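You operate a simulated robot arm through the tools that you are given. There is no shell and no other tool. Be economical: measure what you need, move in short steps, check, and stop when the job is done.

The job below is to be done with a simulated robot arm. You get a single attempt, and the scene is never put back.

## Task
Vacuum the crumbs off the side table, put the vacuum back and switch it off. Set down upright: hand vacuum.
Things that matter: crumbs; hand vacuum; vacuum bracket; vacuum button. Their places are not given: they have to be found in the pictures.

Only the result counts: the job must be done as asked and must still hold three seconds after the hand-in. Knocking over, shifting, dropping, spilling or breaking anything else fails it.

## Robot
A 6-joint arm with a two-finger parallel gripper, fixed in place. Base frame: the origin is at the foot of the arm, x ahead of it, y to its left, z up; the work surface is at about z = 76. Lengths are in cm, angles in rad, forces in N, time in s.
With the tool pointing down near the work surface it reaches from about 16 to 84 cm from the base axis. Its first joint turns from -2.897 to 2.897 rad. Payload 3.91 kg.
The TCP is the grasp point between the finger pads, 3 cm short of the fingertips. In the tool frame z runs along the fingers and y along their closing line. Largest opening 11 cm; finger width 2, thickness 1; the body of the gripper, 4.8 by 11.2 cm, starts 5.5 cm behind the TCP.
Orientation is that of the tool frame in the base frame, as a unit quaternion [x, y, z, w]. With the fingers straight down and closing along the base's y, the tool's x points along the base's -x, its y along +y and its z along -z.

## Interface
- The arm moves only by the tool step_arm. Its argument "commands" is a list that holds one entry, the list of rows, each a list of 7 numbers: the turn, a rotation vector about the tool's x, y, z in rad, then the shift along the tool's x, y, z in mm, then the gripper command, from -1 (fully open) to 1 (shut), values between in proportion. In form: [[[rx, ry, rz, x, y, z, gripper], ...]]. A call has 1 to 12 rows; each row shifts and turns the commanded pose from where the row before left it, along the tool's axes as they then stand. A row lasts 0.2 s, in which the tool goes at most 5 cm and 0.15 rad; a call with a longer step from one row to the next is refused whole, and so is a gripper value outside its range. Where a pose cannot be reached the arm comes as near as it can. A force on the tool above 90 N (or 10 N above the force at the start of the call, whichever is more), or a blocked arm, ends the call early, and 0.2 s more pass. Each finger travels about 10.8 cm/s and halts on what it meets, pressing with about 23 N; the grip force reading is that of the motor and also rises with nothing between the fingers. The clock runs only during rows and for 0.2 s after the last one: add rows that do not move to give the fingers time. It gives the time, the measured TCP pose, the force on the tool (base axes), the opening and the grip force at its end, in the units of the frame above (readings bear some noise), with the torque about the TCP (base axes, N m) and any sound that the robot's microphone picked up, and new pictures: "views" is both (left out), scene, wrist or none.
- Cameras (640 x 400 px; columns grow to the right, rows downward): "scene" is fixed at [40.01, 65.09, 189.74]; the picture's right is [-0.96, 0.28, 0.00], its down [0.14, 0.47, -0.87] and it looks along [-0.24, -0.84, -0.49] (base axes); focal length 330 px, centre (320, 200). "wrist" rides on the gripper at [7.7, 0.7, -11.5] in the tool frame; the picture's right is [-0.09, 1.00, 0.00], its down [-0.80, -0.07, -0.59] and it looks along [-0.59, -0.05, 0.80] (tool axes); focal length 270 px, centre (320, 200).
- move_column(by): slides the trunk up (or, below 0, down) by that many cm; the arm rides with it, the base frame stays. It gives what a move gives, with no picture.
- measure_at(camera, pixels): for up to 12 pixels [column, row] of the newest picture of that camera ("zoom" is the newest enlarged one), the place [x, y, z] in the base frame of the surface seen there, good to about 0.2 cm. No time passes.
- inspect(camera, box): a new picture of the part [left, top, right, bottom] of that camera's present view, enlarged. No time passes.
- finish_job(): hands the job in; it is judged then, once.

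Go step by step. Measure first, check grasps and placings, and put right what went wrong. The budget is 80 turns and 200 pictures, counting those below and the enlarged ones. Unless the task says otherwise, let go and move clear before handing in, and close with one line.

The tools are called after "Call:" as a command line: name --argument value ..., lists and objects as JSON in quotes. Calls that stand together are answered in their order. step_arm: Moves the arm, as the interface text tells. Its arguments: {"type":"object","properties":{"commands":{"type":"array","items":{"type":"array","items":{"type":"array","items":{"type":"number"}}}},"views":{"type":"string","enum":["both","scene","wrist","none"]}},"required":["commands"]} The other tools are called the same way: move_column (by) slides the trunk up or down; measure_at (camera, pixels) gives the place of the surface under pixels of a picture; inspect (camera, box) takes an enlarged picture of a part of a camera's view; finish_job () hands the job in.

At the start:

```text
t: 0.0
position: [19.29, -30.3, 145.46]
ee_rot: [0.0, 1.0, 0.0, 0.0]
contact_force: [-0.1, 0.5, 0.3]
moment: [0.0, 0.0, 0.01]
gripper_width: 10.97
finger_force: 0.1
trunk travel left (down, up): [-53.7, 0.3]
```

scene: 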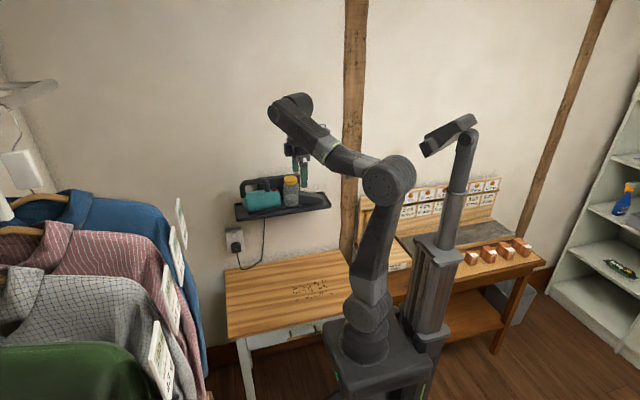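
wrist: 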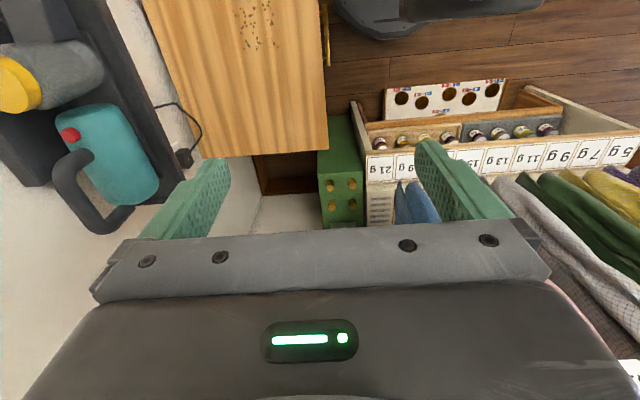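

The teal vacuum sits on a wall shelf at scene (262,200), and crumbs lie on the table around scene (318,290). I'll enlarge both and the wrist view.

Call:
inspect --camera "scene" --box '[220, 160, 350, 241]'

Call:
inspect --camera "wrist" --box '[0, 0, 340, 240]'

Call:
measure_at --camera "wrist" --pixels '[[70, 135], [100, 115], [140, 190], [65, 185], [85, 220], [125, 210], [20, 80], [80, 70], [258, 25], [160, 20], [310, 140], [200, 140]]'

Call:
measure_at --camera "scene" --pixels '[[262, 200], [245, 203], [278, 200], [262, 190], [291, 185], [240, 217], [325, 205], [295, 288], [340, 283], [320, 295], [232, 300], [335, 268]]'

```text
4.92 times, centred on (285, 200) of scene
```

zoom: 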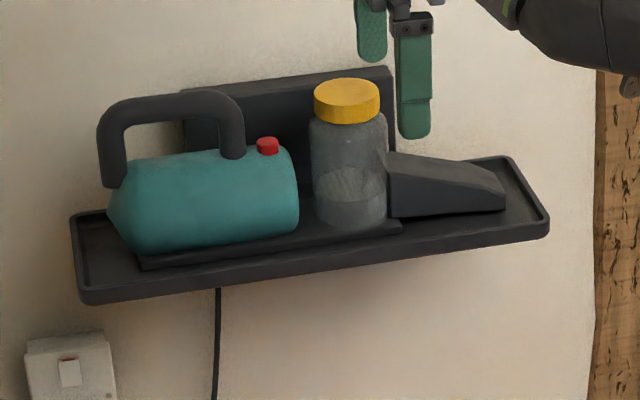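

```text
1.67 times, centred on (170, 120) of wrist
```

zoom: 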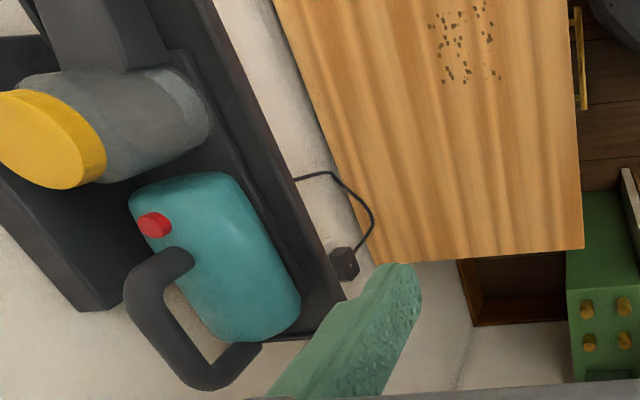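

```text
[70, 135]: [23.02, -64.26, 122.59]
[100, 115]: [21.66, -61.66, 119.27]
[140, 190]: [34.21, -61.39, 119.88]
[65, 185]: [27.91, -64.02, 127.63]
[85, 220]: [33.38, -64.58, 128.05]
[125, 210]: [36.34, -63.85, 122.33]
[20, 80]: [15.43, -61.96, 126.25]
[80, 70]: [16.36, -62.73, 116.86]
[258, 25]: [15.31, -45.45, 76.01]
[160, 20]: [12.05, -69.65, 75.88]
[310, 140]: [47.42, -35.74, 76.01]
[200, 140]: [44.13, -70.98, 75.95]
```

```text
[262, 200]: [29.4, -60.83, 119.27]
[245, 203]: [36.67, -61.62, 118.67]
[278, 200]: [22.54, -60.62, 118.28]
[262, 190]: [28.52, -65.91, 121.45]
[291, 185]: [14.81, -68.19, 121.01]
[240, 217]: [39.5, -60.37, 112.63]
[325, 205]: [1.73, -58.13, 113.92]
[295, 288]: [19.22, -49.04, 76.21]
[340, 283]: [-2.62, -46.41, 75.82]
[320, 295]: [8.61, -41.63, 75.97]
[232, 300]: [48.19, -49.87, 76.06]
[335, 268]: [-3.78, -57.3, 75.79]
```

The vacuum lies along x with its handle arch on top, button at about (22,-64,123) and nozzle towards -x. Next I measure the crumbs, handle, nozzle and wall in detail.

Call:
inspect --camera "scene" --box '[220, 240, 380, 340]'

Call:
measure_at --camera "zoom" --pixels '[[290, 160], [290, 220], [490, 160], [490, 200], [400, 240], [380, 150], [25, 130], [30, 270], [520, 180], [440, 60], [200, 60]]'

Call:
inspect --camera "scene" --box '[220, 160, 350, 241]'

Call:
measure_at --camera "zoom" --pixels '[[115, 115], [165, 103], [215, 102], [112, 170], [232, 145], [267, 147], [267, 138], [345, 90], [400, 165], [500, 190], [500, 207], [395, 210]]'

Call:
measure_at --camera "zoom" --pixels '[[150, 50], [280, 80], [385, 75], [280, 100], [200, 245], [150, 262], [400, 225], [85, 300], [545, 220], [510, 165], [350, 200], [450, 160]]'

```text
4.00 times, centred on (300, 290) of scene
```

zoom: 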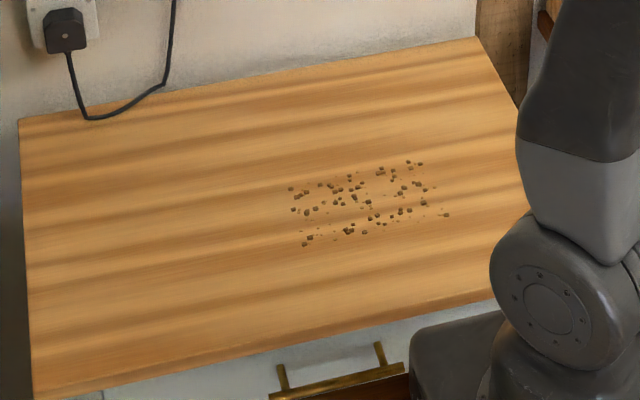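

```text
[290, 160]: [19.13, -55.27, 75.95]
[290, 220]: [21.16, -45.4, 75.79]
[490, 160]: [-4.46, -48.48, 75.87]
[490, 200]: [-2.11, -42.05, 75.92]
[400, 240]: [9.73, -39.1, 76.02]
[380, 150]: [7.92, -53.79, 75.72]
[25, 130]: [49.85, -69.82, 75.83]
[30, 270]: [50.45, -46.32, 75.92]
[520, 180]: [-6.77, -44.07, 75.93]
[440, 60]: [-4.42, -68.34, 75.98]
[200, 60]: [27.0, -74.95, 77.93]
```

```text
4.92 times, centred on (285, 200) of scene
```

zoom: 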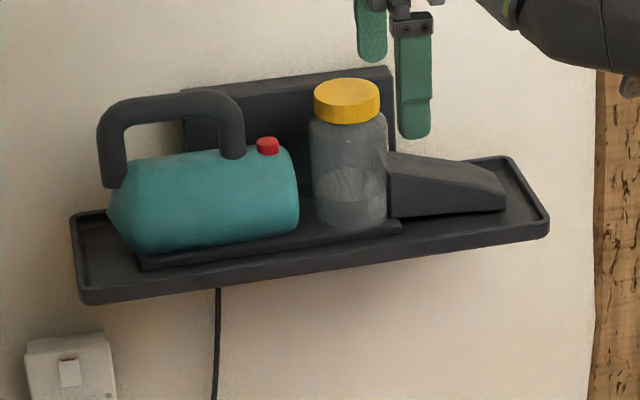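

```text
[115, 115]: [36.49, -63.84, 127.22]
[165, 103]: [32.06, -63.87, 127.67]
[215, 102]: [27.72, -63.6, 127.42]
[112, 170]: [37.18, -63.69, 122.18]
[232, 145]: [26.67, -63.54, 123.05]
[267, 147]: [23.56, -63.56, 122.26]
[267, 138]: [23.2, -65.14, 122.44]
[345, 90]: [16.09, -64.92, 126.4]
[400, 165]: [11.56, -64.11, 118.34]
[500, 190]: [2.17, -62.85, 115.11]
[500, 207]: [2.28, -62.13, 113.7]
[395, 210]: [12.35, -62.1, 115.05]
```

```text
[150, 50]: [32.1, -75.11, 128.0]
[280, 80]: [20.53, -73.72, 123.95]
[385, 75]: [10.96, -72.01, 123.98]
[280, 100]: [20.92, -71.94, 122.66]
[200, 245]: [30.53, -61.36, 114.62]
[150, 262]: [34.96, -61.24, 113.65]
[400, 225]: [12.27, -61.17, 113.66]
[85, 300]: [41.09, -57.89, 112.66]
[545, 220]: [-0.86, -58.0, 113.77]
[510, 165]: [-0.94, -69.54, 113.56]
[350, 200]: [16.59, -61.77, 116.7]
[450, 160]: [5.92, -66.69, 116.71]
```

Wall y is about -75, handle bar about y -65, z 127 over x 26.5–37, and red button about (23.4,-64.6,122.7). Crumbs cover x 2–21, y -52 to -41. I'll shut the fingers and move above the button at a safe height.

Call:
step_arm --commands '[[[0, 0, 0, -5, -43, 0, 1], [0, 0, 0, -5, -43, 0, 1], [0, 0, 0, -5, -43, 0, 1], [0, 0, 0, -5, -43, 0, 1], [0, 0, 0, -5, -43, 0, 1], [0, 0, 0, -5, -43, 0, 1], [0, 0, 0, -5, -43, 0, 1], [0, 0, 0, -6, -42, 0, 1], [0, 0, 0, 0, 0, 30, 1], [0, 0, 0, 0, 0, 30, 1], [0, 0, 0, 0, 0, 0, 1]]]'

```text
t: 2.4
position: [21.99, -59.75, 130.81]
ee_rot: [0.0, 1.0, 0.0, 0.0]
contact_force: [0.1, -0.5, -0.2]
moment: [-0.02, 0.01, -0.03]
gripper_width: 0.0
finger_force: 23.0
out of reach, approached as far as the arm can: row 3, 4, 5, 6, 7, 8
trunk travel left (down, up): [-53.7, 0.3]
```

scene: 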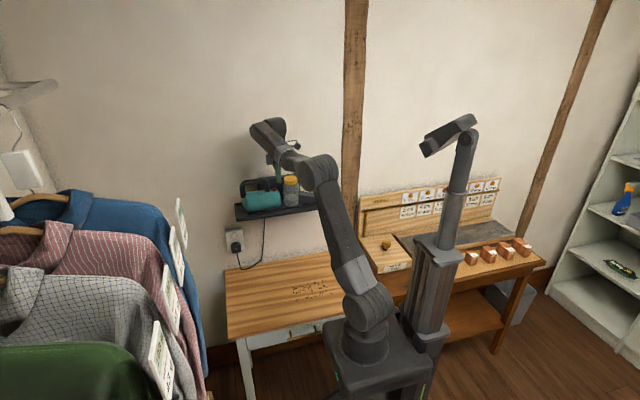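
wrist: 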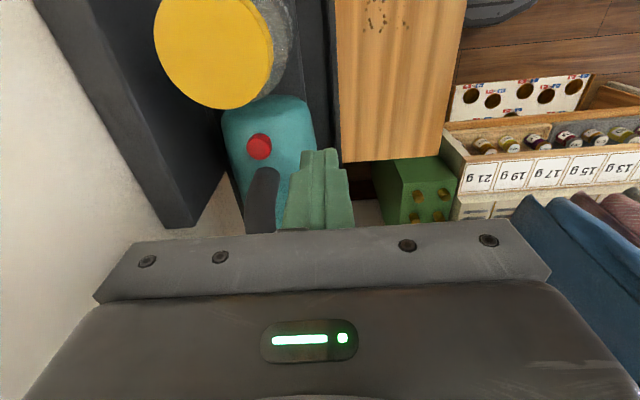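

The arm stopped at its reach limit at (22.0,-59.75,130.8), but lower poses should reach further. The button is at wrist (259,146), so I'll measure it before moving.

Call:
measure_at --camera "wrist" --pixels '[[259, 146], [249, 146], [268, 146], [259, 136], [259, 156], [264, 172], [262, 190], [300, 120], [245, 110], [285, 150]]'

Call:
step_arm --commands '[[[0, 0, 0, -5, 0, 20, 1], [0, 0, 0, -5, -24, 6, 1], [0, 0, 0, -4, -24, 0, 1], [0, 0, 0, 0, 0, 0, 1]]]'

```text
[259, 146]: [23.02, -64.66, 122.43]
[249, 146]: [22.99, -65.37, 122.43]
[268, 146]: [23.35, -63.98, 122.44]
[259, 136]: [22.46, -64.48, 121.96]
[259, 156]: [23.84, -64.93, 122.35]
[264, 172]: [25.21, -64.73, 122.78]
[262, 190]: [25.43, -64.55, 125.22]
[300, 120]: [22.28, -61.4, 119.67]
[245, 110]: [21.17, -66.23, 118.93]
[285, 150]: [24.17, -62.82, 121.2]
```

```text
t: 3.4
position: [23.26, -64.46, 128.38]
ee_rot: [0.0, 1.0, 0.0, 0.0]
contact_force: [1.1, -0.2, 0.6]
moment: [0.02, 0.01, 0.01]
gripper_width: 0.02
finger_force: 22.5
trunk travel left (down, up): [-53.7, 0.3]
```

scene: 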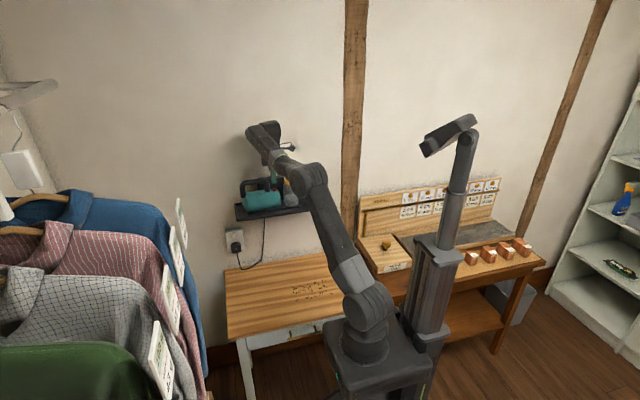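
wrist: 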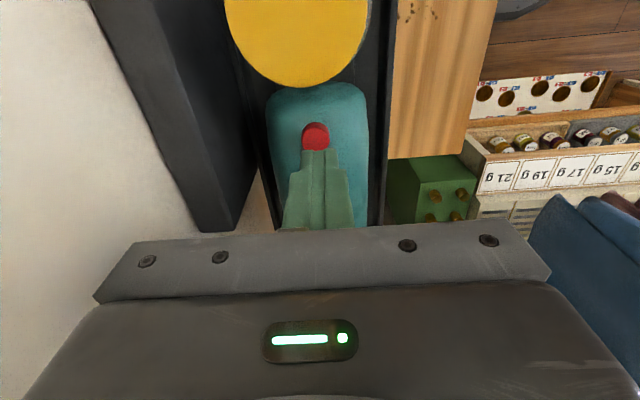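

The fingers are right above the button: tip at z 125.4, button top at about 122.4. I'll press down slowly and listen.

Call:
step_arm --commands '[[[0, 0, 0, 1, 0, 20, 1], [0, 0, 0, 0, 0, 8, 1], [0, 0, 0, 0, 0, 3, 1], [0, 0, 0, 0, 0, 0, 1]]]' --views "wrist"

```text
t: 4.4
position: [23.15, -64.62, 125.26]
ee_rot: [0.0, 1.0, 0.0, 0.0]
contact_force: [0.0, -0.7, 1.7]
moment: [-0.03, 0.03, -0.03]
gripper_width: 0.0
finger_force: 23.0
trunk travel left (down, up): [-53.7, 0.3]
heard: click
```

wrist: 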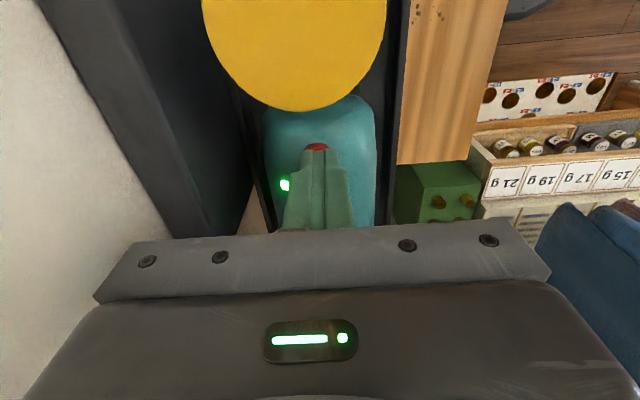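

There was a click, and a green light now shows at wrist (285,184). I'll lift off and check that it stays on.

Call:
step_arm --commands '[[[0, 0, 0, 0, 0, -30, 1], [0, 0, 0, 0, 0, -30, 1], [0, 0, 0, 0, 0, 0, 1]]]'

```text
t: 5.2
position: [23.01, -64.57, 131.18]
ee_rot: [-0.001, 1.0, 0.0, 0.0]
contact_force: [0.0, -0.2, 0.0]
moment: [0.0, 0.0, -0.01]
gripper_width: 0.02
finger_force: 23.5
trunk travel left (down, up): [-53.7, 0.3]
```

scene: 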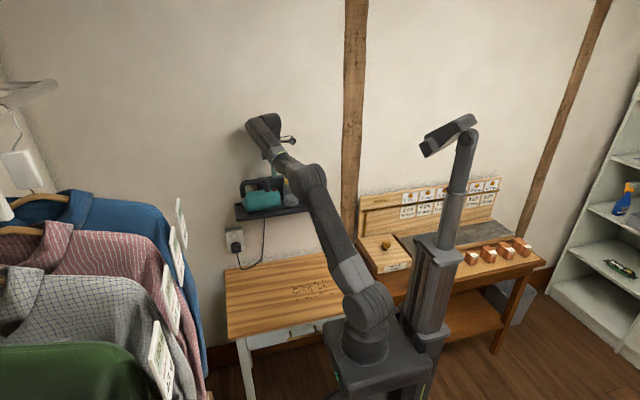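
wrist: 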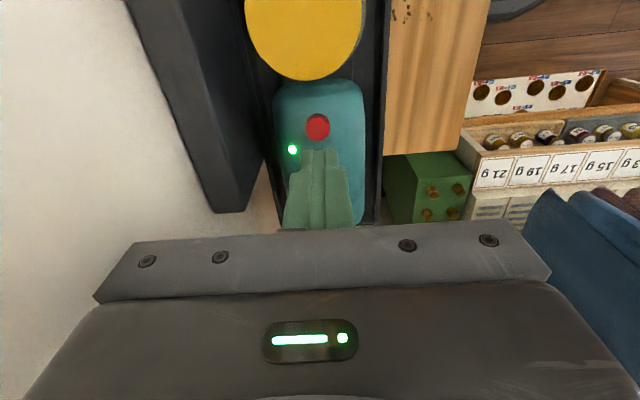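

The vacuum is on: the green light at wrist (293,149) is steady. Next I'll open the fingers to about 6 cm, move over the handle's front part (x≈28) and descend around the bar.

Call:
step_arm --commands '[[[0, 0, 0, 0, 0, -10, -0.1], [0, 0, 0, 0, 0, 0, -0.1], [0, 0, 0, 0, 0, 0, -0.1], [0, 0, 0, -25, -2, 0, -0.1], [0, 0, 0, -25, -2, 0, -0.1], [0, 0, 0, 0, 0, 0, -0.1]]]'

```text
t: 6.6
position: [27.93, -63.91, 131.22]
ee_rot: [0.0, 1.0, -0.002, 0.001]
contact_force: [0.3, 0.4, -0.3]
moment: [-0.01, 0.02, 0.02]
gripper_width: 6.06
finger_force: 0.0
out of reach, approached as far as the arm can: row 4, 5
trunk travel left (down, up): [-53.7, 0.3]
```

scene: 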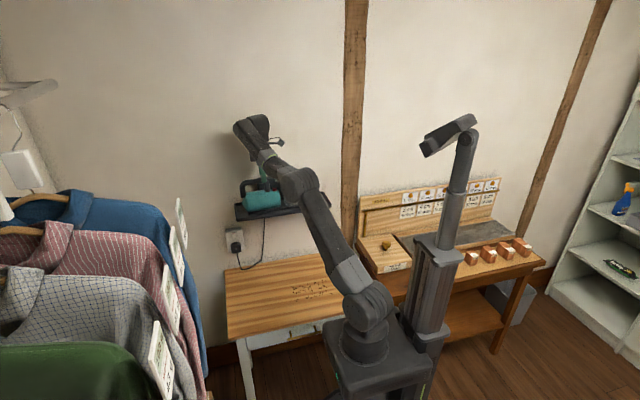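
wrist: 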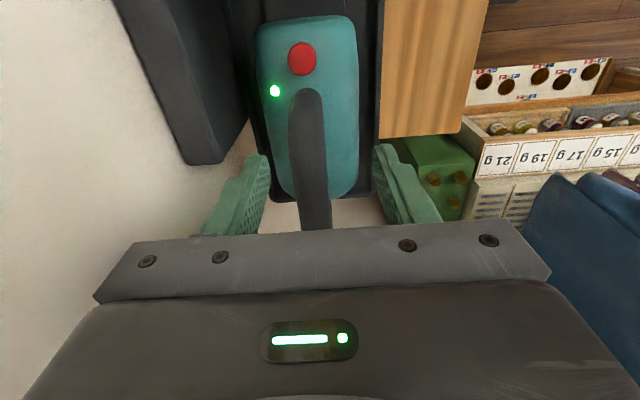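

The fingers straddle the handle, at about the reach limit for this height. I'll measure the bar centre before going down.

Call:
measure_at --camera "wrist" --pixels '[[308, 110], [310, 150], [313, 190], [298, 150], [322, 150], [305, 95]]'

Call:
step_arm --commands '[[[0, 0, 0, 3, 0, 15, -0.1], [0, 0, 0, 2, -8, 15, -0.1], [0, 0, 0, 0, 0, 13, -0.1], [0, 0, 0, 0, 0, 0, -0.1]]]'

```text
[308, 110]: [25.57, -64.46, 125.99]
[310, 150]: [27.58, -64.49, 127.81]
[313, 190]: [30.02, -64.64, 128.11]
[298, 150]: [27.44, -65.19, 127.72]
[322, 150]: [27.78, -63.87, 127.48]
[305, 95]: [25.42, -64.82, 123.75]
```

```text
t: 7.6
position: [27.23, -64.75, 126.96]
ee_rot: [0.0, 1.0, 0.001, 0.0]
contact_force: [-0.7, 0.0, -0.3]
moment: [0.0, -0.03, 0.0]
gripper_width: 6.05
finger_force: 0.1
trunk travel left (down, up): [-53.7, 0.3]
```

scene: 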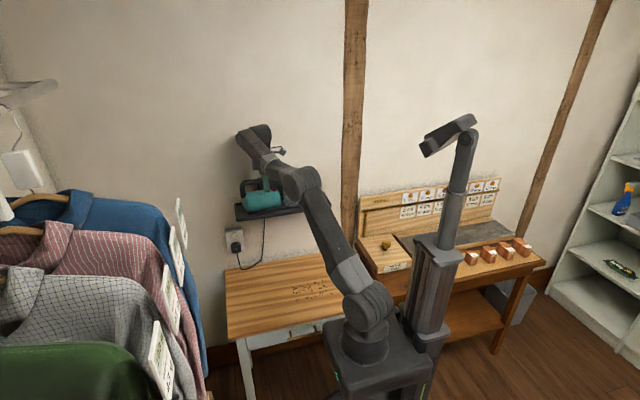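
wrist: 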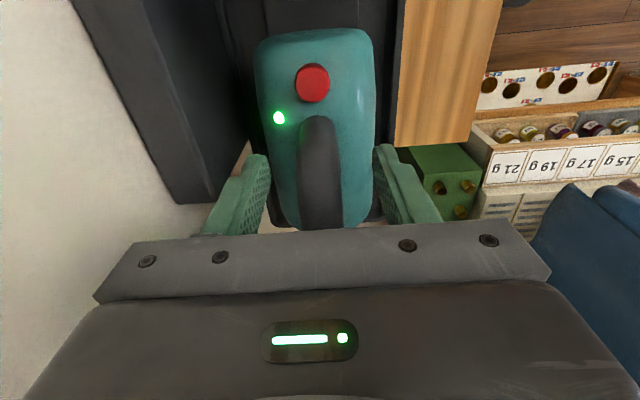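

The TCP is at (27.2,-64.75,127) around the bar. I'll drop 4 mm more, close, and check the hold.

Call:
step_arm --commands '[[[0, 0, 0, 0, 2, 4, -0.1], [0, 0, 0, 0, 0, 0, 1], [0, 0, 0, 0, 0, 0, 1], [0, 0, 0, 0, 0, 0, 1], [0, 0, 0, 0, 0, 0, 1]]]' --views "wrist"

```text
t: 8.8
position: [27.39, -64.45, 126.67]
ee_rot: [0.001, 1.0, -0.001, 0.0]
contact_force: [-0.2, -2.5, 1.5]
moment: [-0.37, -0.27, 0.23]
gripper_width: 2.38
finger_force: 23.3
trunk travel left (down, up): [-53.7, 0.3]
```

wrist: 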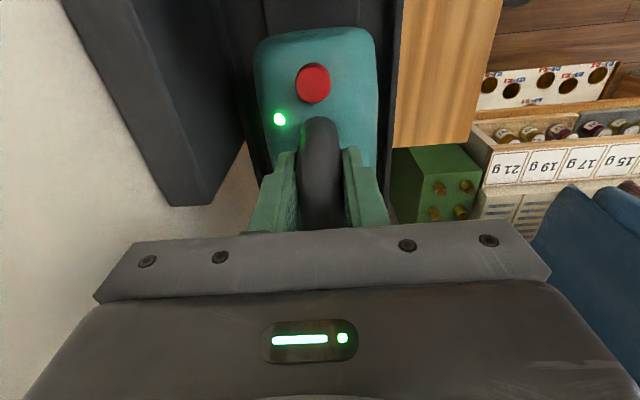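

Firm grip at 2.38 cm. The docked reference is TCP (27.4,-64.5,126.7). I'll lift about 2 cm in small steps.

Call:
step_arm --commands '[[[0, 0, 0, 0, 0, -7, 1], [0, 0, 0, 0, 0, -7, 1], [0, 0, 0, 0, 0, -6, 1], [0, 0, 0, 0, 0, 0, 1]]]'

Call:
inspect --camera "scene" --box '[220, 160, 350, 241]'

```text
t: 9.8
position: [27.51, -64.52, 128.49]
ee_rot: [0.001, 1.0, 0.001, 0.0]
contact_force: [-0.1, -0.7, -5.9]
moment: [0.0, -0.29, -0.01]
gripper_width: 2.39
finger_force: 22.7
trunk travel left (down, up): [-53.7, 0.3]
```

scene: 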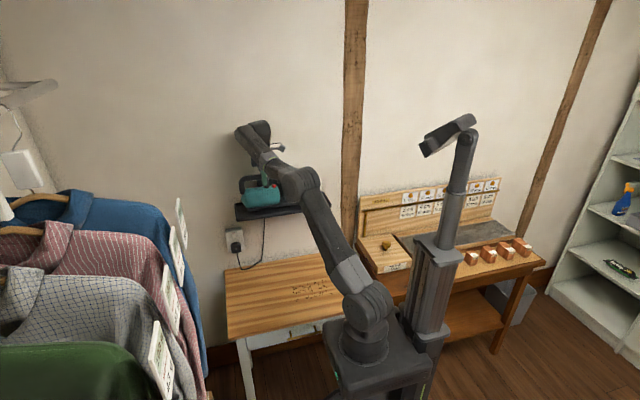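
wrist: 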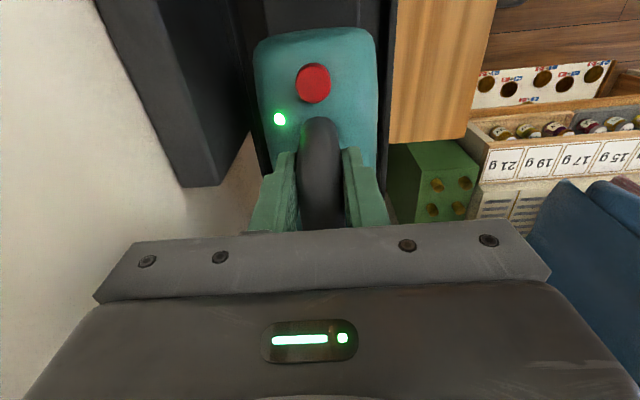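

```text
4.92 times, centred on (285, 200) of scene
```

zoom: 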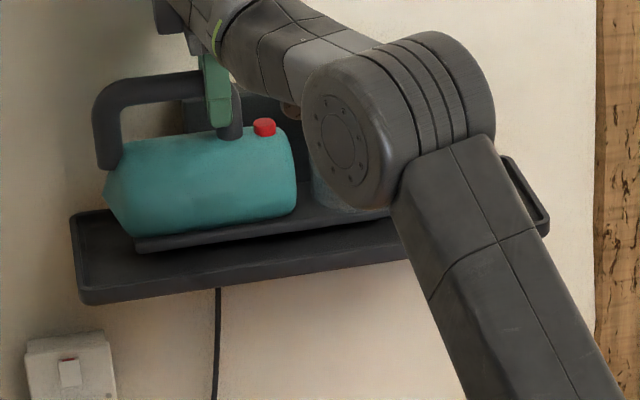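

The vacuum is lifted level (about 6 N) and clear of the tray. The elbow is near the nozzle side in the view, so I'll check its position before pulling away.

Call:
measure_at --camera "zoom" --pixels '[[345, 140], [345, 200], [440, 60], [320, 60], [420, 220], [270, 60], [500, 250], [400, 130]]'

Call:
step_arm --commands '[[[0, 0, 0, 0, 5, -10, 1], [0, 0, 0, 0, 15, -8, 1], [0, 0, 0, 0, 20, -5, 1], [0, 0, 0, 0, 0, 0, 1]]]'

Call:
inspect --camera "scene" --box '[220, 130, 380, 230]'

```text
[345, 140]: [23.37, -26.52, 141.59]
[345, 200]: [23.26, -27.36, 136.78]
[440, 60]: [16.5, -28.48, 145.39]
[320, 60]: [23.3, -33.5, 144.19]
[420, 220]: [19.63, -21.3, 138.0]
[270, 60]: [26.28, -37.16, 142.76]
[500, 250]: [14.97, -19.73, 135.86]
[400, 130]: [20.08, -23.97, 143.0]
```

```text
t: 10.8
position: [27.55, -60.69, 130.67]
ee_rot: [0.0, 1.0, 0.0, -0.001]
contact_force: [0.0, 0.3, -6.8]
moment: [0.0, -0.29, 0.02]
gripper_width: 2.36
finger_force: 22.8
trunk travel left (down, up): [-53.7, 0.3]
```

scene: 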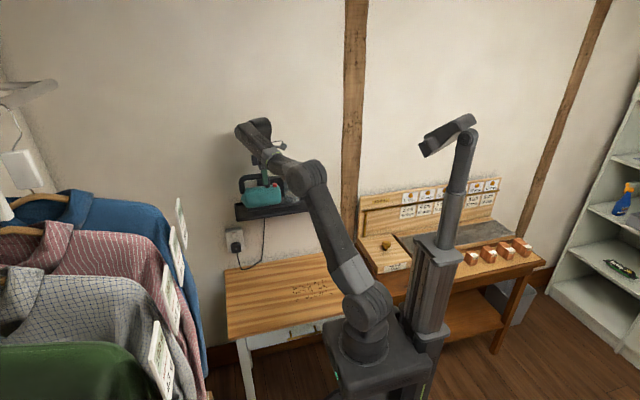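
wrist: 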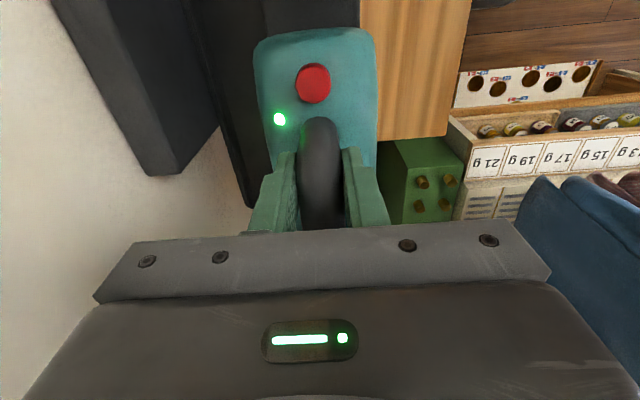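

```text
4.00 times, centred on (300, 180) of scene
```

zoom: 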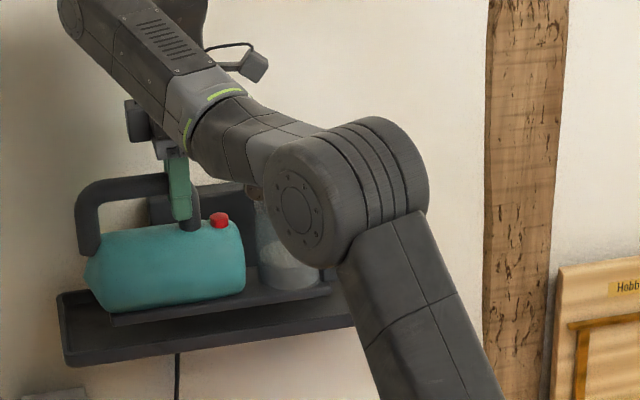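

The vacuum is clear of the tray and level, and the elbow at about (20,-28,141) is not near it. I'll pull out toward +y and then yaw so the nozzle points toward the crumbs and the wall, keeping the wrist away from the shelf.

Call:
step_arm --commands '[[[0, 0, 0, 0, 35, -8, 1], [0, 0, 0, 0, 40, -8, 1], [0, 0, 0, 0, 40, -5, 1], [0, 0, 0, 0, 40, 0, 1], [0, 0, -0.1, 0, 0, 0, 1], [0, 0, -0.1, 0, 0, 0, 1], [0, 0, -0.1, 0, 0, 0, 1], [0, 0, -0.1, 0, 0, 0, 1], [0, 0, 0, 0, 0, 0, 1]]]'

```text
t: 12.8
position: [27.53, -45.18, 132.84]
ee_rot: [-0.199, 0.98, 0.0, 0.0]
contact_force: [0.2, 0.9, -6.5]
moment: [0.12, -0.24, 0.0]
gripper_width: 2.37
finger_force: 23.0
trunk travel left (down, up): [-53.7, 0.3]
```

scene: 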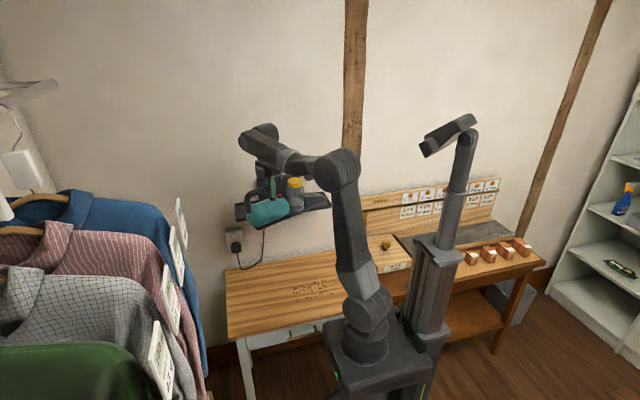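
wrist: 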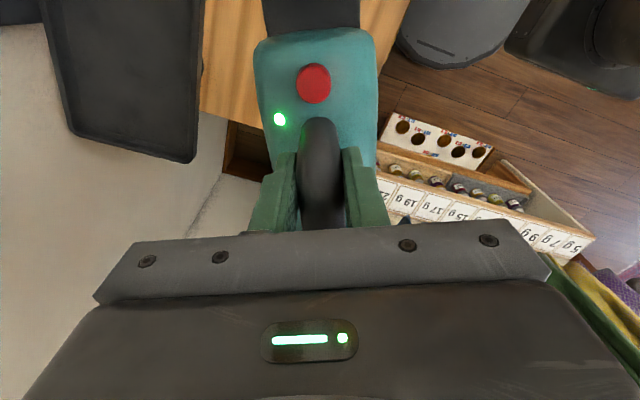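

The vacuum has yawed 0.4 rad and the grip is unchanged. I'll move on to about (31,-30) and finish the yaw to 0.7.

Call:
step_arm --commands '[[[0, 0, 0, -23, 31, 0, 1], [0, 0, 0, -23, 31, 0, 1], [0, 0, 0, -23, 32, 0, 1], [0, 0, 0, -22, 32, 0, 1], [0, 0, -0.1, 0, 0, 0, 1], [0, 0, -0.1, 0, 0, 0, 1], [0, 0, -0.1, 0, 0, 0, 1], [0, 0, 0, 0, 0, 0, 1]]]'

```text
t: 14.6
position: [31.04, -29.86, 132.87]
ee_rot: [-0.344, 0.939, -0.001, 0.0]
contact_force: [0.0, 0.4, -7.4]
moment: [0.18, -0.21, -0.02]
gripper_width: 2.38
finger_force: 23.0
trunk travel left (down, up): [-53.7, 0.3]
```

scene: 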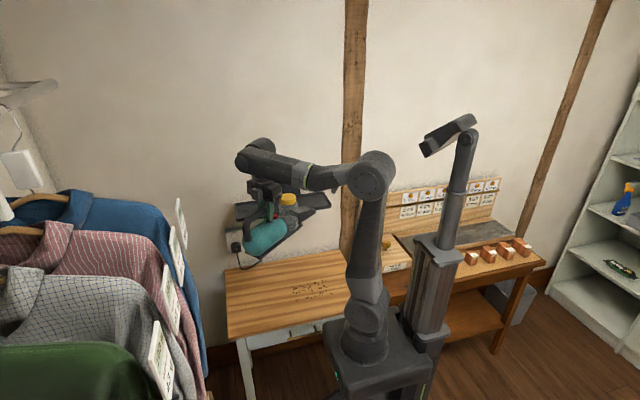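
wrist: 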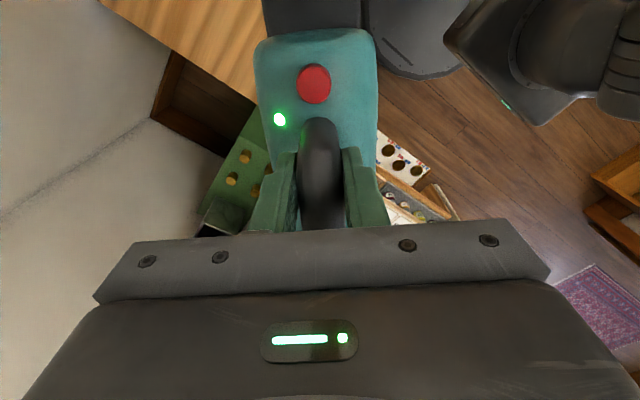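

Holding above the table edge at (31,-30) with yaw 0.7. Before lowering, I'll measure what's under the vacuum (green box at wrist (240,165), drawers at (410,165)), along with the crumbs and the vacuum itself.

Call:
measure_at --camera "wrist" --pixels '[[240, 150], [225, 215], [405, 145], [400, 210], [180, 100], [220, 30], [420, 50], [310, 10], [313, 84], [520, 60]]'

Call:
inspect --camera "scene" --box '[200, 140, 360, 240]'

Call:
measure_at --camera "scene" --pixels '[[190, 220], [200, 340], [170, 300], [240, 350], [300, 330], [232, 330]]'

```text
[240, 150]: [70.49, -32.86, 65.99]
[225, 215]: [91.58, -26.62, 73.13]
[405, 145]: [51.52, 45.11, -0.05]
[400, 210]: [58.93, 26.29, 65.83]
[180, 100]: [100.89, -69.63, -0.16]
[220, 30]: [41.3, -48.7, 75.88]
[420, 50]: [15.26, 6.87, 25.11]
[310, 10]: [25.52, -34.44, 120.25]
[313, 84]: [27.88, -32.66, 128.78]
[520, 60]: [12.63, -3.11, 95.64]
```

```text
4.00 times, centred on (280, 190) of scene
```

zoom: 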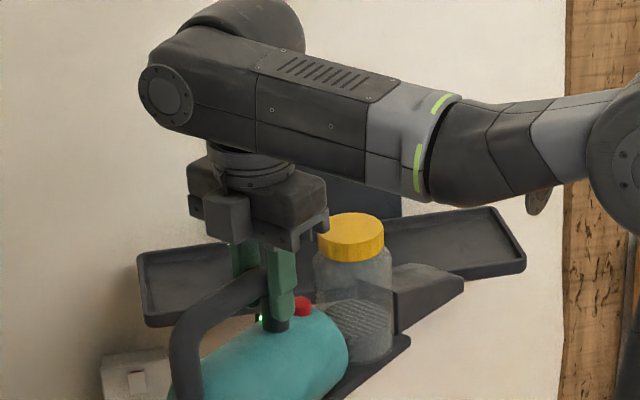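

```text
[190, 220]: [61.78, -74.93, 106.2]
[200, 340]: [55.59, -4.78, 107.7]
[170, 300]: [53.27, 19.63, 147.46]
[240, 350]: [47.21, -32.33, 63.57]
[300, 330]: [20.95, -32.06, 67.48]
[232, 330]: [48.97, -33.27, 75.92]
```

The path down is free: table z 76 below the nozzle, shirts at x>53. I'll measure the nozzle tip and slab relative to the TCP.

Call:
measure_at --camera "zoom" --pixels '[[458, 280], [458, 292], [400, 325], [400, 343], [375, 375], [430, 268], [345, 390], [355, 235]]'

Call:
move_column --by -30

Call:
inspect --camera "scene" --box '[200, 200, 380, 313]'

```text
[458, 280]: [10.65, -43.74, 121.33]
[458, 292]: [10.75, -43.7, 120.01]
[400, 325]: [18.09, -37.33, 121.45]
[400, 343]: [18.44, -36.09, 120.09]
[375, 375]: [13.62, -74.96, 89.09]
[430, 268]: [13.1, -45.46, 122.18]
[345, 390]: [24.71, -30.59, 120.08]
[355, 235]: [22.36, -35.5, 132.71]
```

```text
t: 17.6
position: [31.14, -29.82, 102.83]
ee_rot: [-0.343, 0.939, 0.001, -0.001]
contact_force: [-1.0, 0.1, -6.3]
moment: [0.22, -0.23, 0.01]
gripper_width: 2.39
finger_force: 23.6
trunk travel left (down, up): [-23.7, 30.3]
```

```text
3.54 times, centred on (290, 256) of scene
```

zoom: 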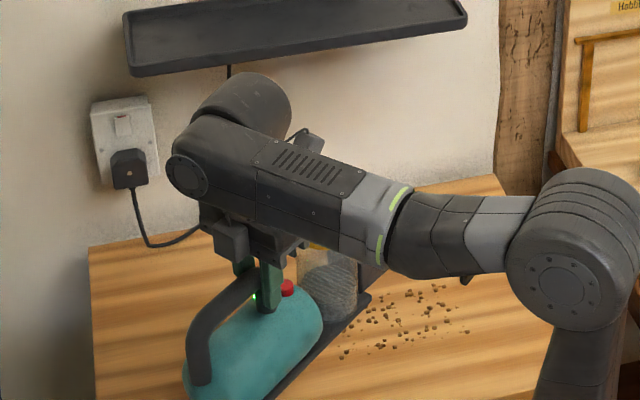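

Vacuum bottom is about 13.1 cm below the TCP, so table contact would be at TCP z≈89.2. I'll lower 11 cm more.

Call:
move_column --by -11

Call:
inspect --camera "scene" --box '[220, 230, 380, 330]'

```text
t: 19.0
position: [30.95, -29.86, 91.89]
ee_rot: [-0.342, 0.94, 0.001, 0.0]
contact_force: [-0.2, -0.1, -6.8]
moment: [0.19, -0.21, 0.03]
gripper_width: 2.38
finger_force: 23.1
trunk travel left (down, up): [-12.7, 41.3]
```

```text
4.00 times, centred on (300, 280) of scene
```

zoom: 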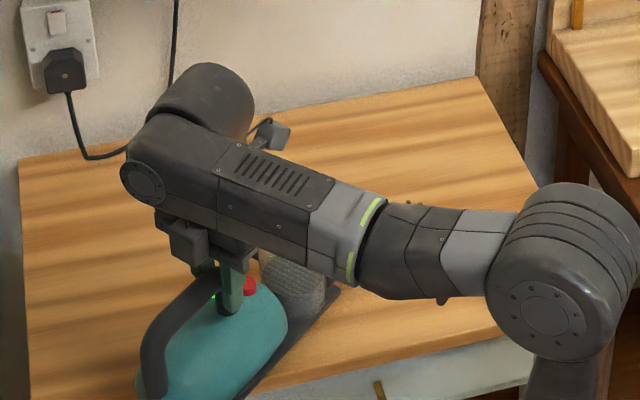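

At z 91.9 the load is still free. I'll lower to about 90.1 and make a first pass in the -x direction, then check the crumbs.

Call:
step_arm --commands '[[[0, 0, 0, 0, 0, 9, 1], [0, 0, 0, 0, 0, 9, 1], [0, 0, 0, 15, 13, 0, 1], [0, 0, 0, 15, 13, 0, 1], [0, 0, 0, 15, 13, 0, 1], [0, 0, 0, 15, 13, 0, 1], [0, 0, 0, 15, 13, 0, 1], [0, 0, 0, 0, 0, 0, 1]]]'

Call:
inspect --camera "scene" --box '[220, 230, 380, 330]'

```text
t: 20.8
position: [21.16, -29.67, 90.04]
ee_rot: [-0.343, 0.94, 0.0, 0.0]
contact_force: [-0.4, 0.1, -6.3]
moment: [0.17, -0.25, -0.02]
gripper_width: 2.38
finger_force: 22.9
trunk travel left (down, up): [-12.7, 41.3]
```

scene: 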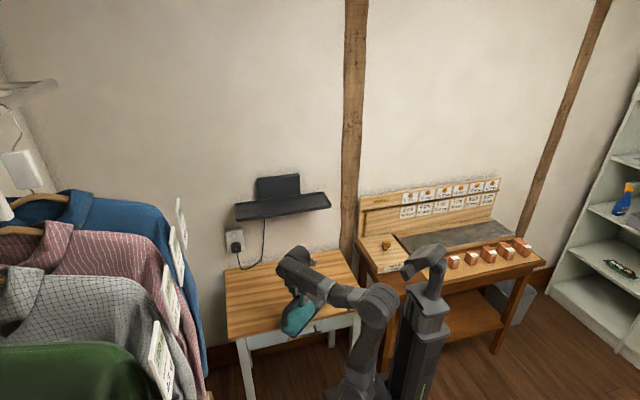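
wrist: 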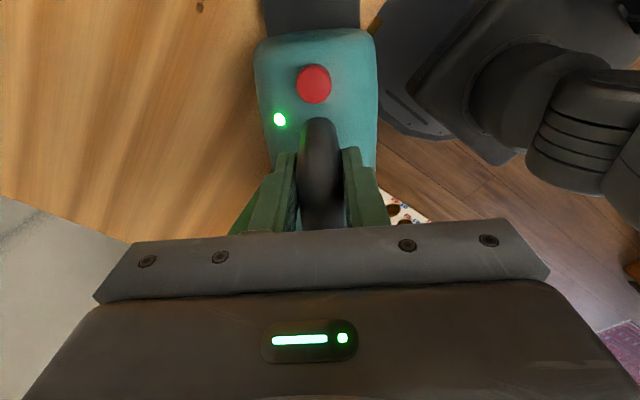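

```text
4.00 times, centred on (300, 280) of scene
```

zoom: 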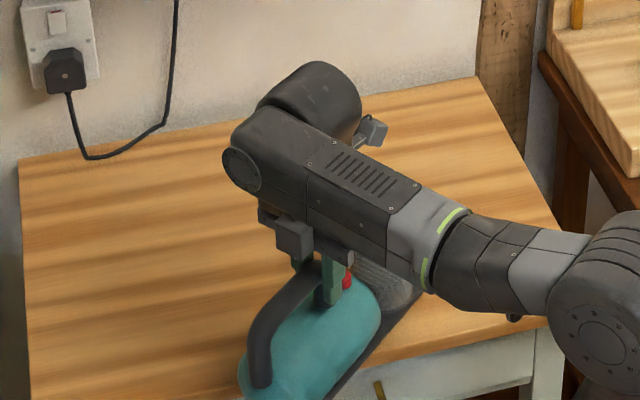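

The arm hides the crumbs here, though one speck shows at wrist (200,6). I'll continue with a pass at y≈-50 back toward +x.

Call:
step_arm --commands '[[[0, 0, 0, 14, -17, 0, 1], [0, 0, 0, 14, -17, 0, 1], [0, 0, 0, -19, -16, 0, 1], [0, 0, 0, -19, -16, 0, 1], [0, 0, 0, -19, -16, 0, 1], [0, 0, 0, -19, -16, 0, 1], [0, 0, 0, -19, -16, 0, 1], [0, 0, 0, -19, -16, 0, 1], [0, 0, 0, -19, -16, 0, 1], [0, 0, 0, -19, -16, 0, 1], [0, 0, 0, 0, 0, 0, 1]]]'

Call:
inspect --camera "scene" --box '[220, 230, 380, 330]'

```text
t: 23.2
position: [41.05, -34.05, 90.1]
ee_rot: [-0.343, 0.939, 0.001, 0.0]
contact_force: [0.4, 0.1, -7.0]
moment: [0.19, -0.23, 0.01]
gripper_width: 2.42
finger_force: 22.7
trunk travel left (down, up): [-12.7, 41.3]
```

scene: 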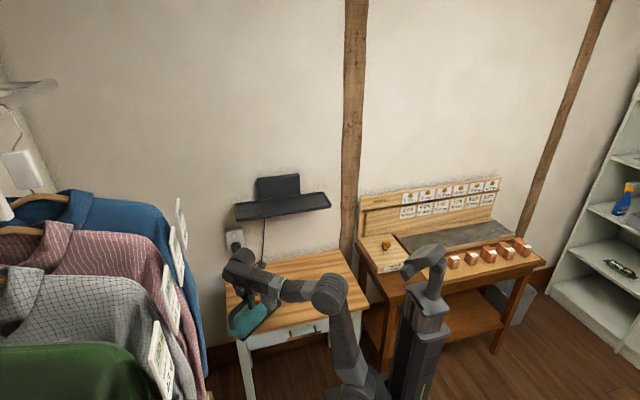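
wrist: 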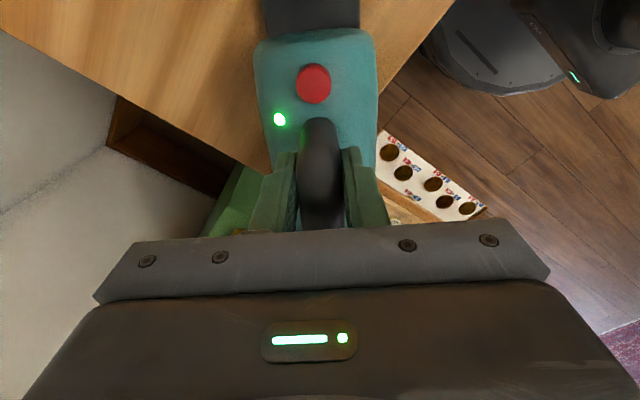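

```text
4.00 times, centred on (300, 280) of scene
```

zoom: 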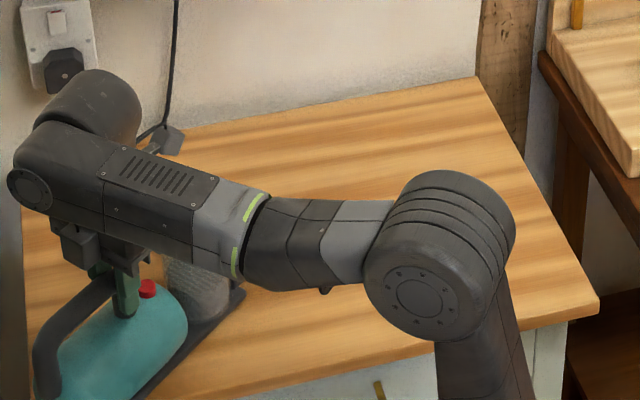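

No crumbs are visible yet because the forearm covers the area. Next comes a pass at y≈-42 toward -x.

Call:
step_arm --commands '[[[0, 0, 0, -17, 20, 0, 1], [0, 0, 0, -17, 20, 0, 1], [0, 0, 0, -17, 21, 0, 1], [0, 0, 0, 21, 18, 0, 1], [0, 0, 0, 21, 18, 0, 1], [0, 0, 0, 21, 18, 0, 1], [0, 0, 0, 21, 18, 0, 1], [0, 0, 0, 21, 18, 0, 1], [0, 0, 0, 21, 18, 0, 1], [0, 0, 0, 21, 18, 0, 1], [0, 0, 0, 0, 0, 0, 1]]]'

Call:
inspect --camera "scene" --box '[220, 230, 380, 330]'

```text
t: 25.6
position: [21.68, -25.65, 89.67]
ee_rot: [-0.343, 0.939, 0.0, 0.0]
contact_force: [-0.1, 0.5, -3.9]
moment: [-0.1, 0.14, -0.08]
gripper_width: 2.39
finger_force: 23.0
trunk travel left (down, up): [-12.7, 41.3]
```

scene: 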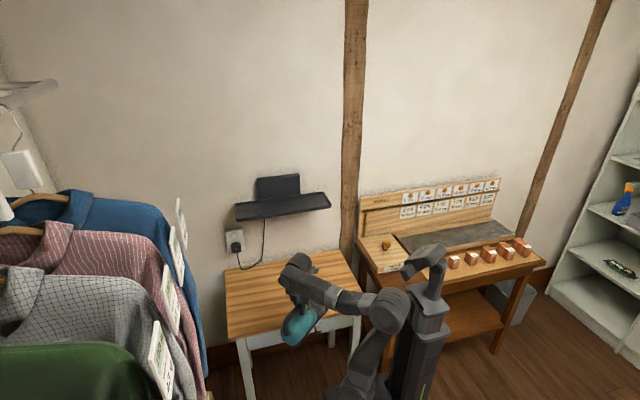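
wrist: 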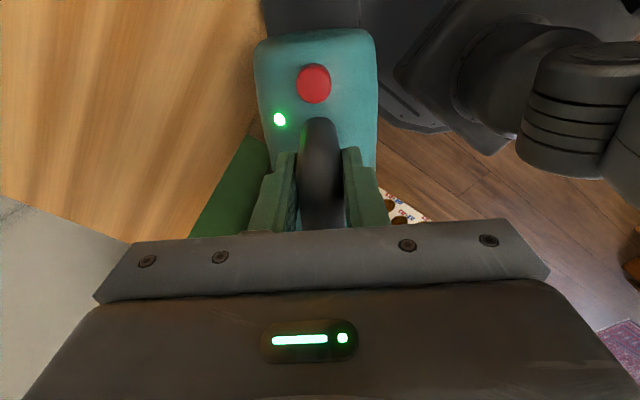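

```text
4.00 times, centred on (300, 280) of scene
```

zoom: 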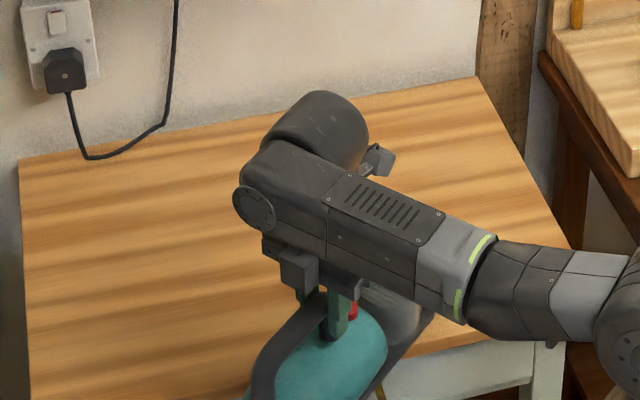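

The load reading fell to 3.9 N, so the vacuum is slightly touching the table. I'll raise it and lift the column to get a clear view of the crumbs.

Call:
step_arm --commands '[[[0, 0, 0, 0, 0, -10, 1], [0, 0, 0, 0, 0, -10, 1], [0, 0, 0, -27, -23, 0, 1], [0, 0, 0, -27, -23, 0, 1], [0, 0, 0, -27, -23, 0, 1], [0, 0, 0, 0, 0, 0, 1]]]' --views "none"

Call:
move_column --by 35

Call:
inspect --camera "scene" --box '[220, 230, 380, 330]'

Call:
inspect --camera "scene" --box '[200, 140, 360, 240]'

```text
t: 27.0
position: [32.26, -26.16, 92.12]
ee_rot: [-0.343, 0.939, 0.0, 0.0]
contact_force: [-0.5, -0.6, -6.0]
moment: [0.18, -0.21, 0.0]
gripper_width: 2.35
finger_force: 22.8
trunk travel left (down, up): [-12.7, 41.3]
```

```text
t: 30.4
position: [32.22, -26.07, 127.06]
ee_rot: [-0.342, 0.94, 0.0, 0.0]
contact_force: [0.4, 0.7, -6.2]
moment: [0.18, -0.19, 0.0]
gripper_width: 2.4
finger_force: 23.4
trunk travel left (down, up): [-47.7, 6.3]
```

```text
4.00 times, centred on (300, 280) of scene
```

zoom: 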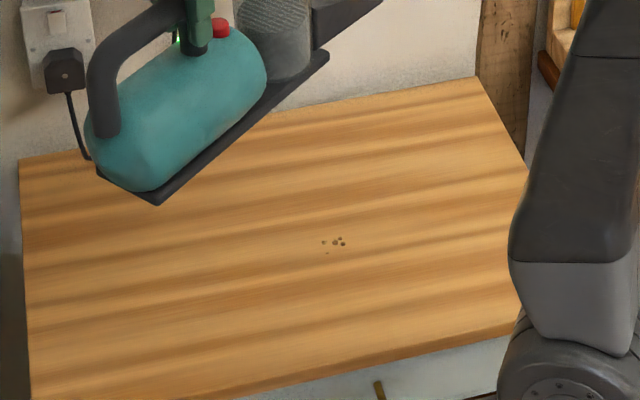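

```text
4.00 times, centred on (280, 190) of scene
```

zoom: 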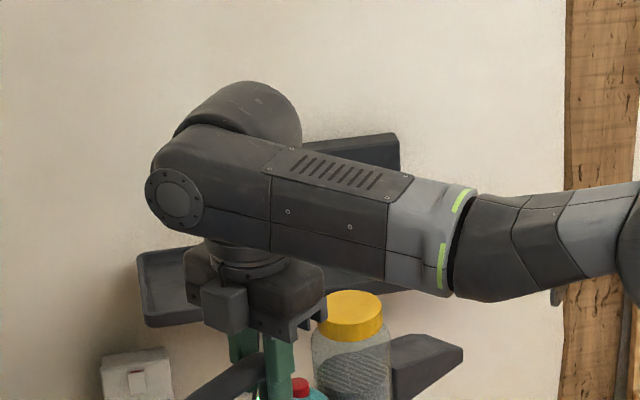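

Nearly all the crumbs are gone, with a few left around zoom (335,243). I'll measure their spot.

Call:
inspect --camera "scene" --box '[280, 270, 344, 310]'

Call:
measure_at --camera "scene" --pixels '[[301, 290.5], [305.5, 290], [302, 293], [304, 290.5]]'

```text
10.00 times, centred on (312, 290) of scene
```

zoom: 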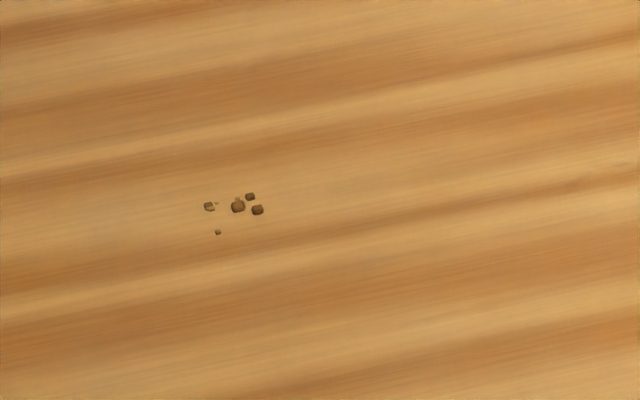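

```text
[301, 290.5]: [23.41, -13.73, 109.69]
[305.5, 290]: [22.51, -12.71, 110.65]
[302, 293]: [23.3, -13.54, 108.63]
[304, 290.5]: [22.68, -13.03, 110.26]
```

That measurement used the stale full picture, so I'll use the zoom instead.

Call:
measure_at --camera "zoom" --pixels '[[209, 207], [238, 206], [258, 210], [218, 232]]'

```text
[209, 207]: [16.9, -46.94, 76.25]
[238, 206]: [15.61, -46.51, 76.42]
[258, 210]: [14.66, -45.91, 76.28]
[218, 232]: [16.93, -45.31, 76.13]
```

A few crumbs remain at (15.8,-46.3), between my passes. I'll move the nozzle over them and lower again.

Call:
step_arm --commands '[[[0, 0, 0, 0, -25, 0, 1], [0, 0, 0, 0, -24, 0, 1], [0, 0, 0, 0, 0, 0, 1]]]' --views "none"

Call:
move_column --by -35

Call:
step_arm --commands '[[[0, 0, 0, 0, 0, 10, 1], [0, 0, 0, 0, 0, 9, 1], [0, 0, 0, 0, 0, 0, 1], [0, 0, 0, -20, -17, 0, 1], [0, 0, 0, 20, 17, 0, 1], [0, 0, 0, 20, 17, 0, 1], [0, 0, 0, 0, 0, 0, 1], [0, 0, 0, -20, -17, -1, 1], [0, 0, 0, 0, 0, -10, 1], [0, 0, 0, 0, 0, -10, 1], [0, 0, 0, 0, 0, 0, 1]]]' --views "none"

Call:
move_column --by 35

Call:
inspect --camera "scene" --box '[220, 230, 380, 330]'

```text
t: 31.2
position: [35.44, -29.91, 127.13]
ee_rot: [-0.343, 0.939, 0.0, 0.001]
contact_force: [0.9, -0.2, -6.2]
moment: [0.18, -0.2, 0.04]
gripper_width: 2.4
finger_force: 23.4
trunk travel left (down, up): [-47.7, 6.3]
```

```text
t: 34.7
position: [35.48, -29.95, 92.16]
ee_rot: [-0.343, 0.939, -0.001, 0.0]
contact_force: [1.9, -0.5, -6.8]
moment: [0.16, -0.21, -0.02]
gripper_width: 2.39
finger_force: 23.0
trunk travel left (down, up): [-12.7, 41.3]
```

```text
t: 37.1
position: [35.53, -29.79, 92.18]
ee_rot: [-0.343, 0.939, 0.0, 0.0]
contact_force: [0.5, -0.2, -6.6]
moment: [0.14, -0.21, 0.0]
gripper_width: 2.39
finger_force: 23.5
trunk travel left (down, up): [-12.7, 41.3]
```

```text
t: 40.5
position: [35.64, -29.77, 127.17]
ee_rot: [-0.343, 0.939, 0.0, 0.0]
contact_force: [0.3, 0.3, -6.3]
moment: [0.18, -0.21, 0.03]
gripper_width: 2.37
finger_force: 23.0
trunk travel left (down, up): [-47.7, 6.3]
```

```text
4.00 times, centred on (300, 280) of scene
```

zoom: 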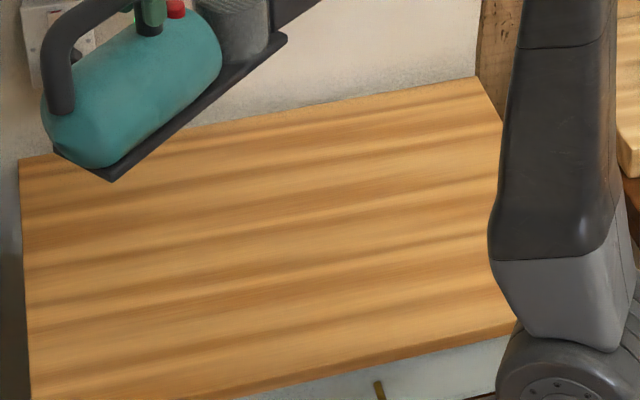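

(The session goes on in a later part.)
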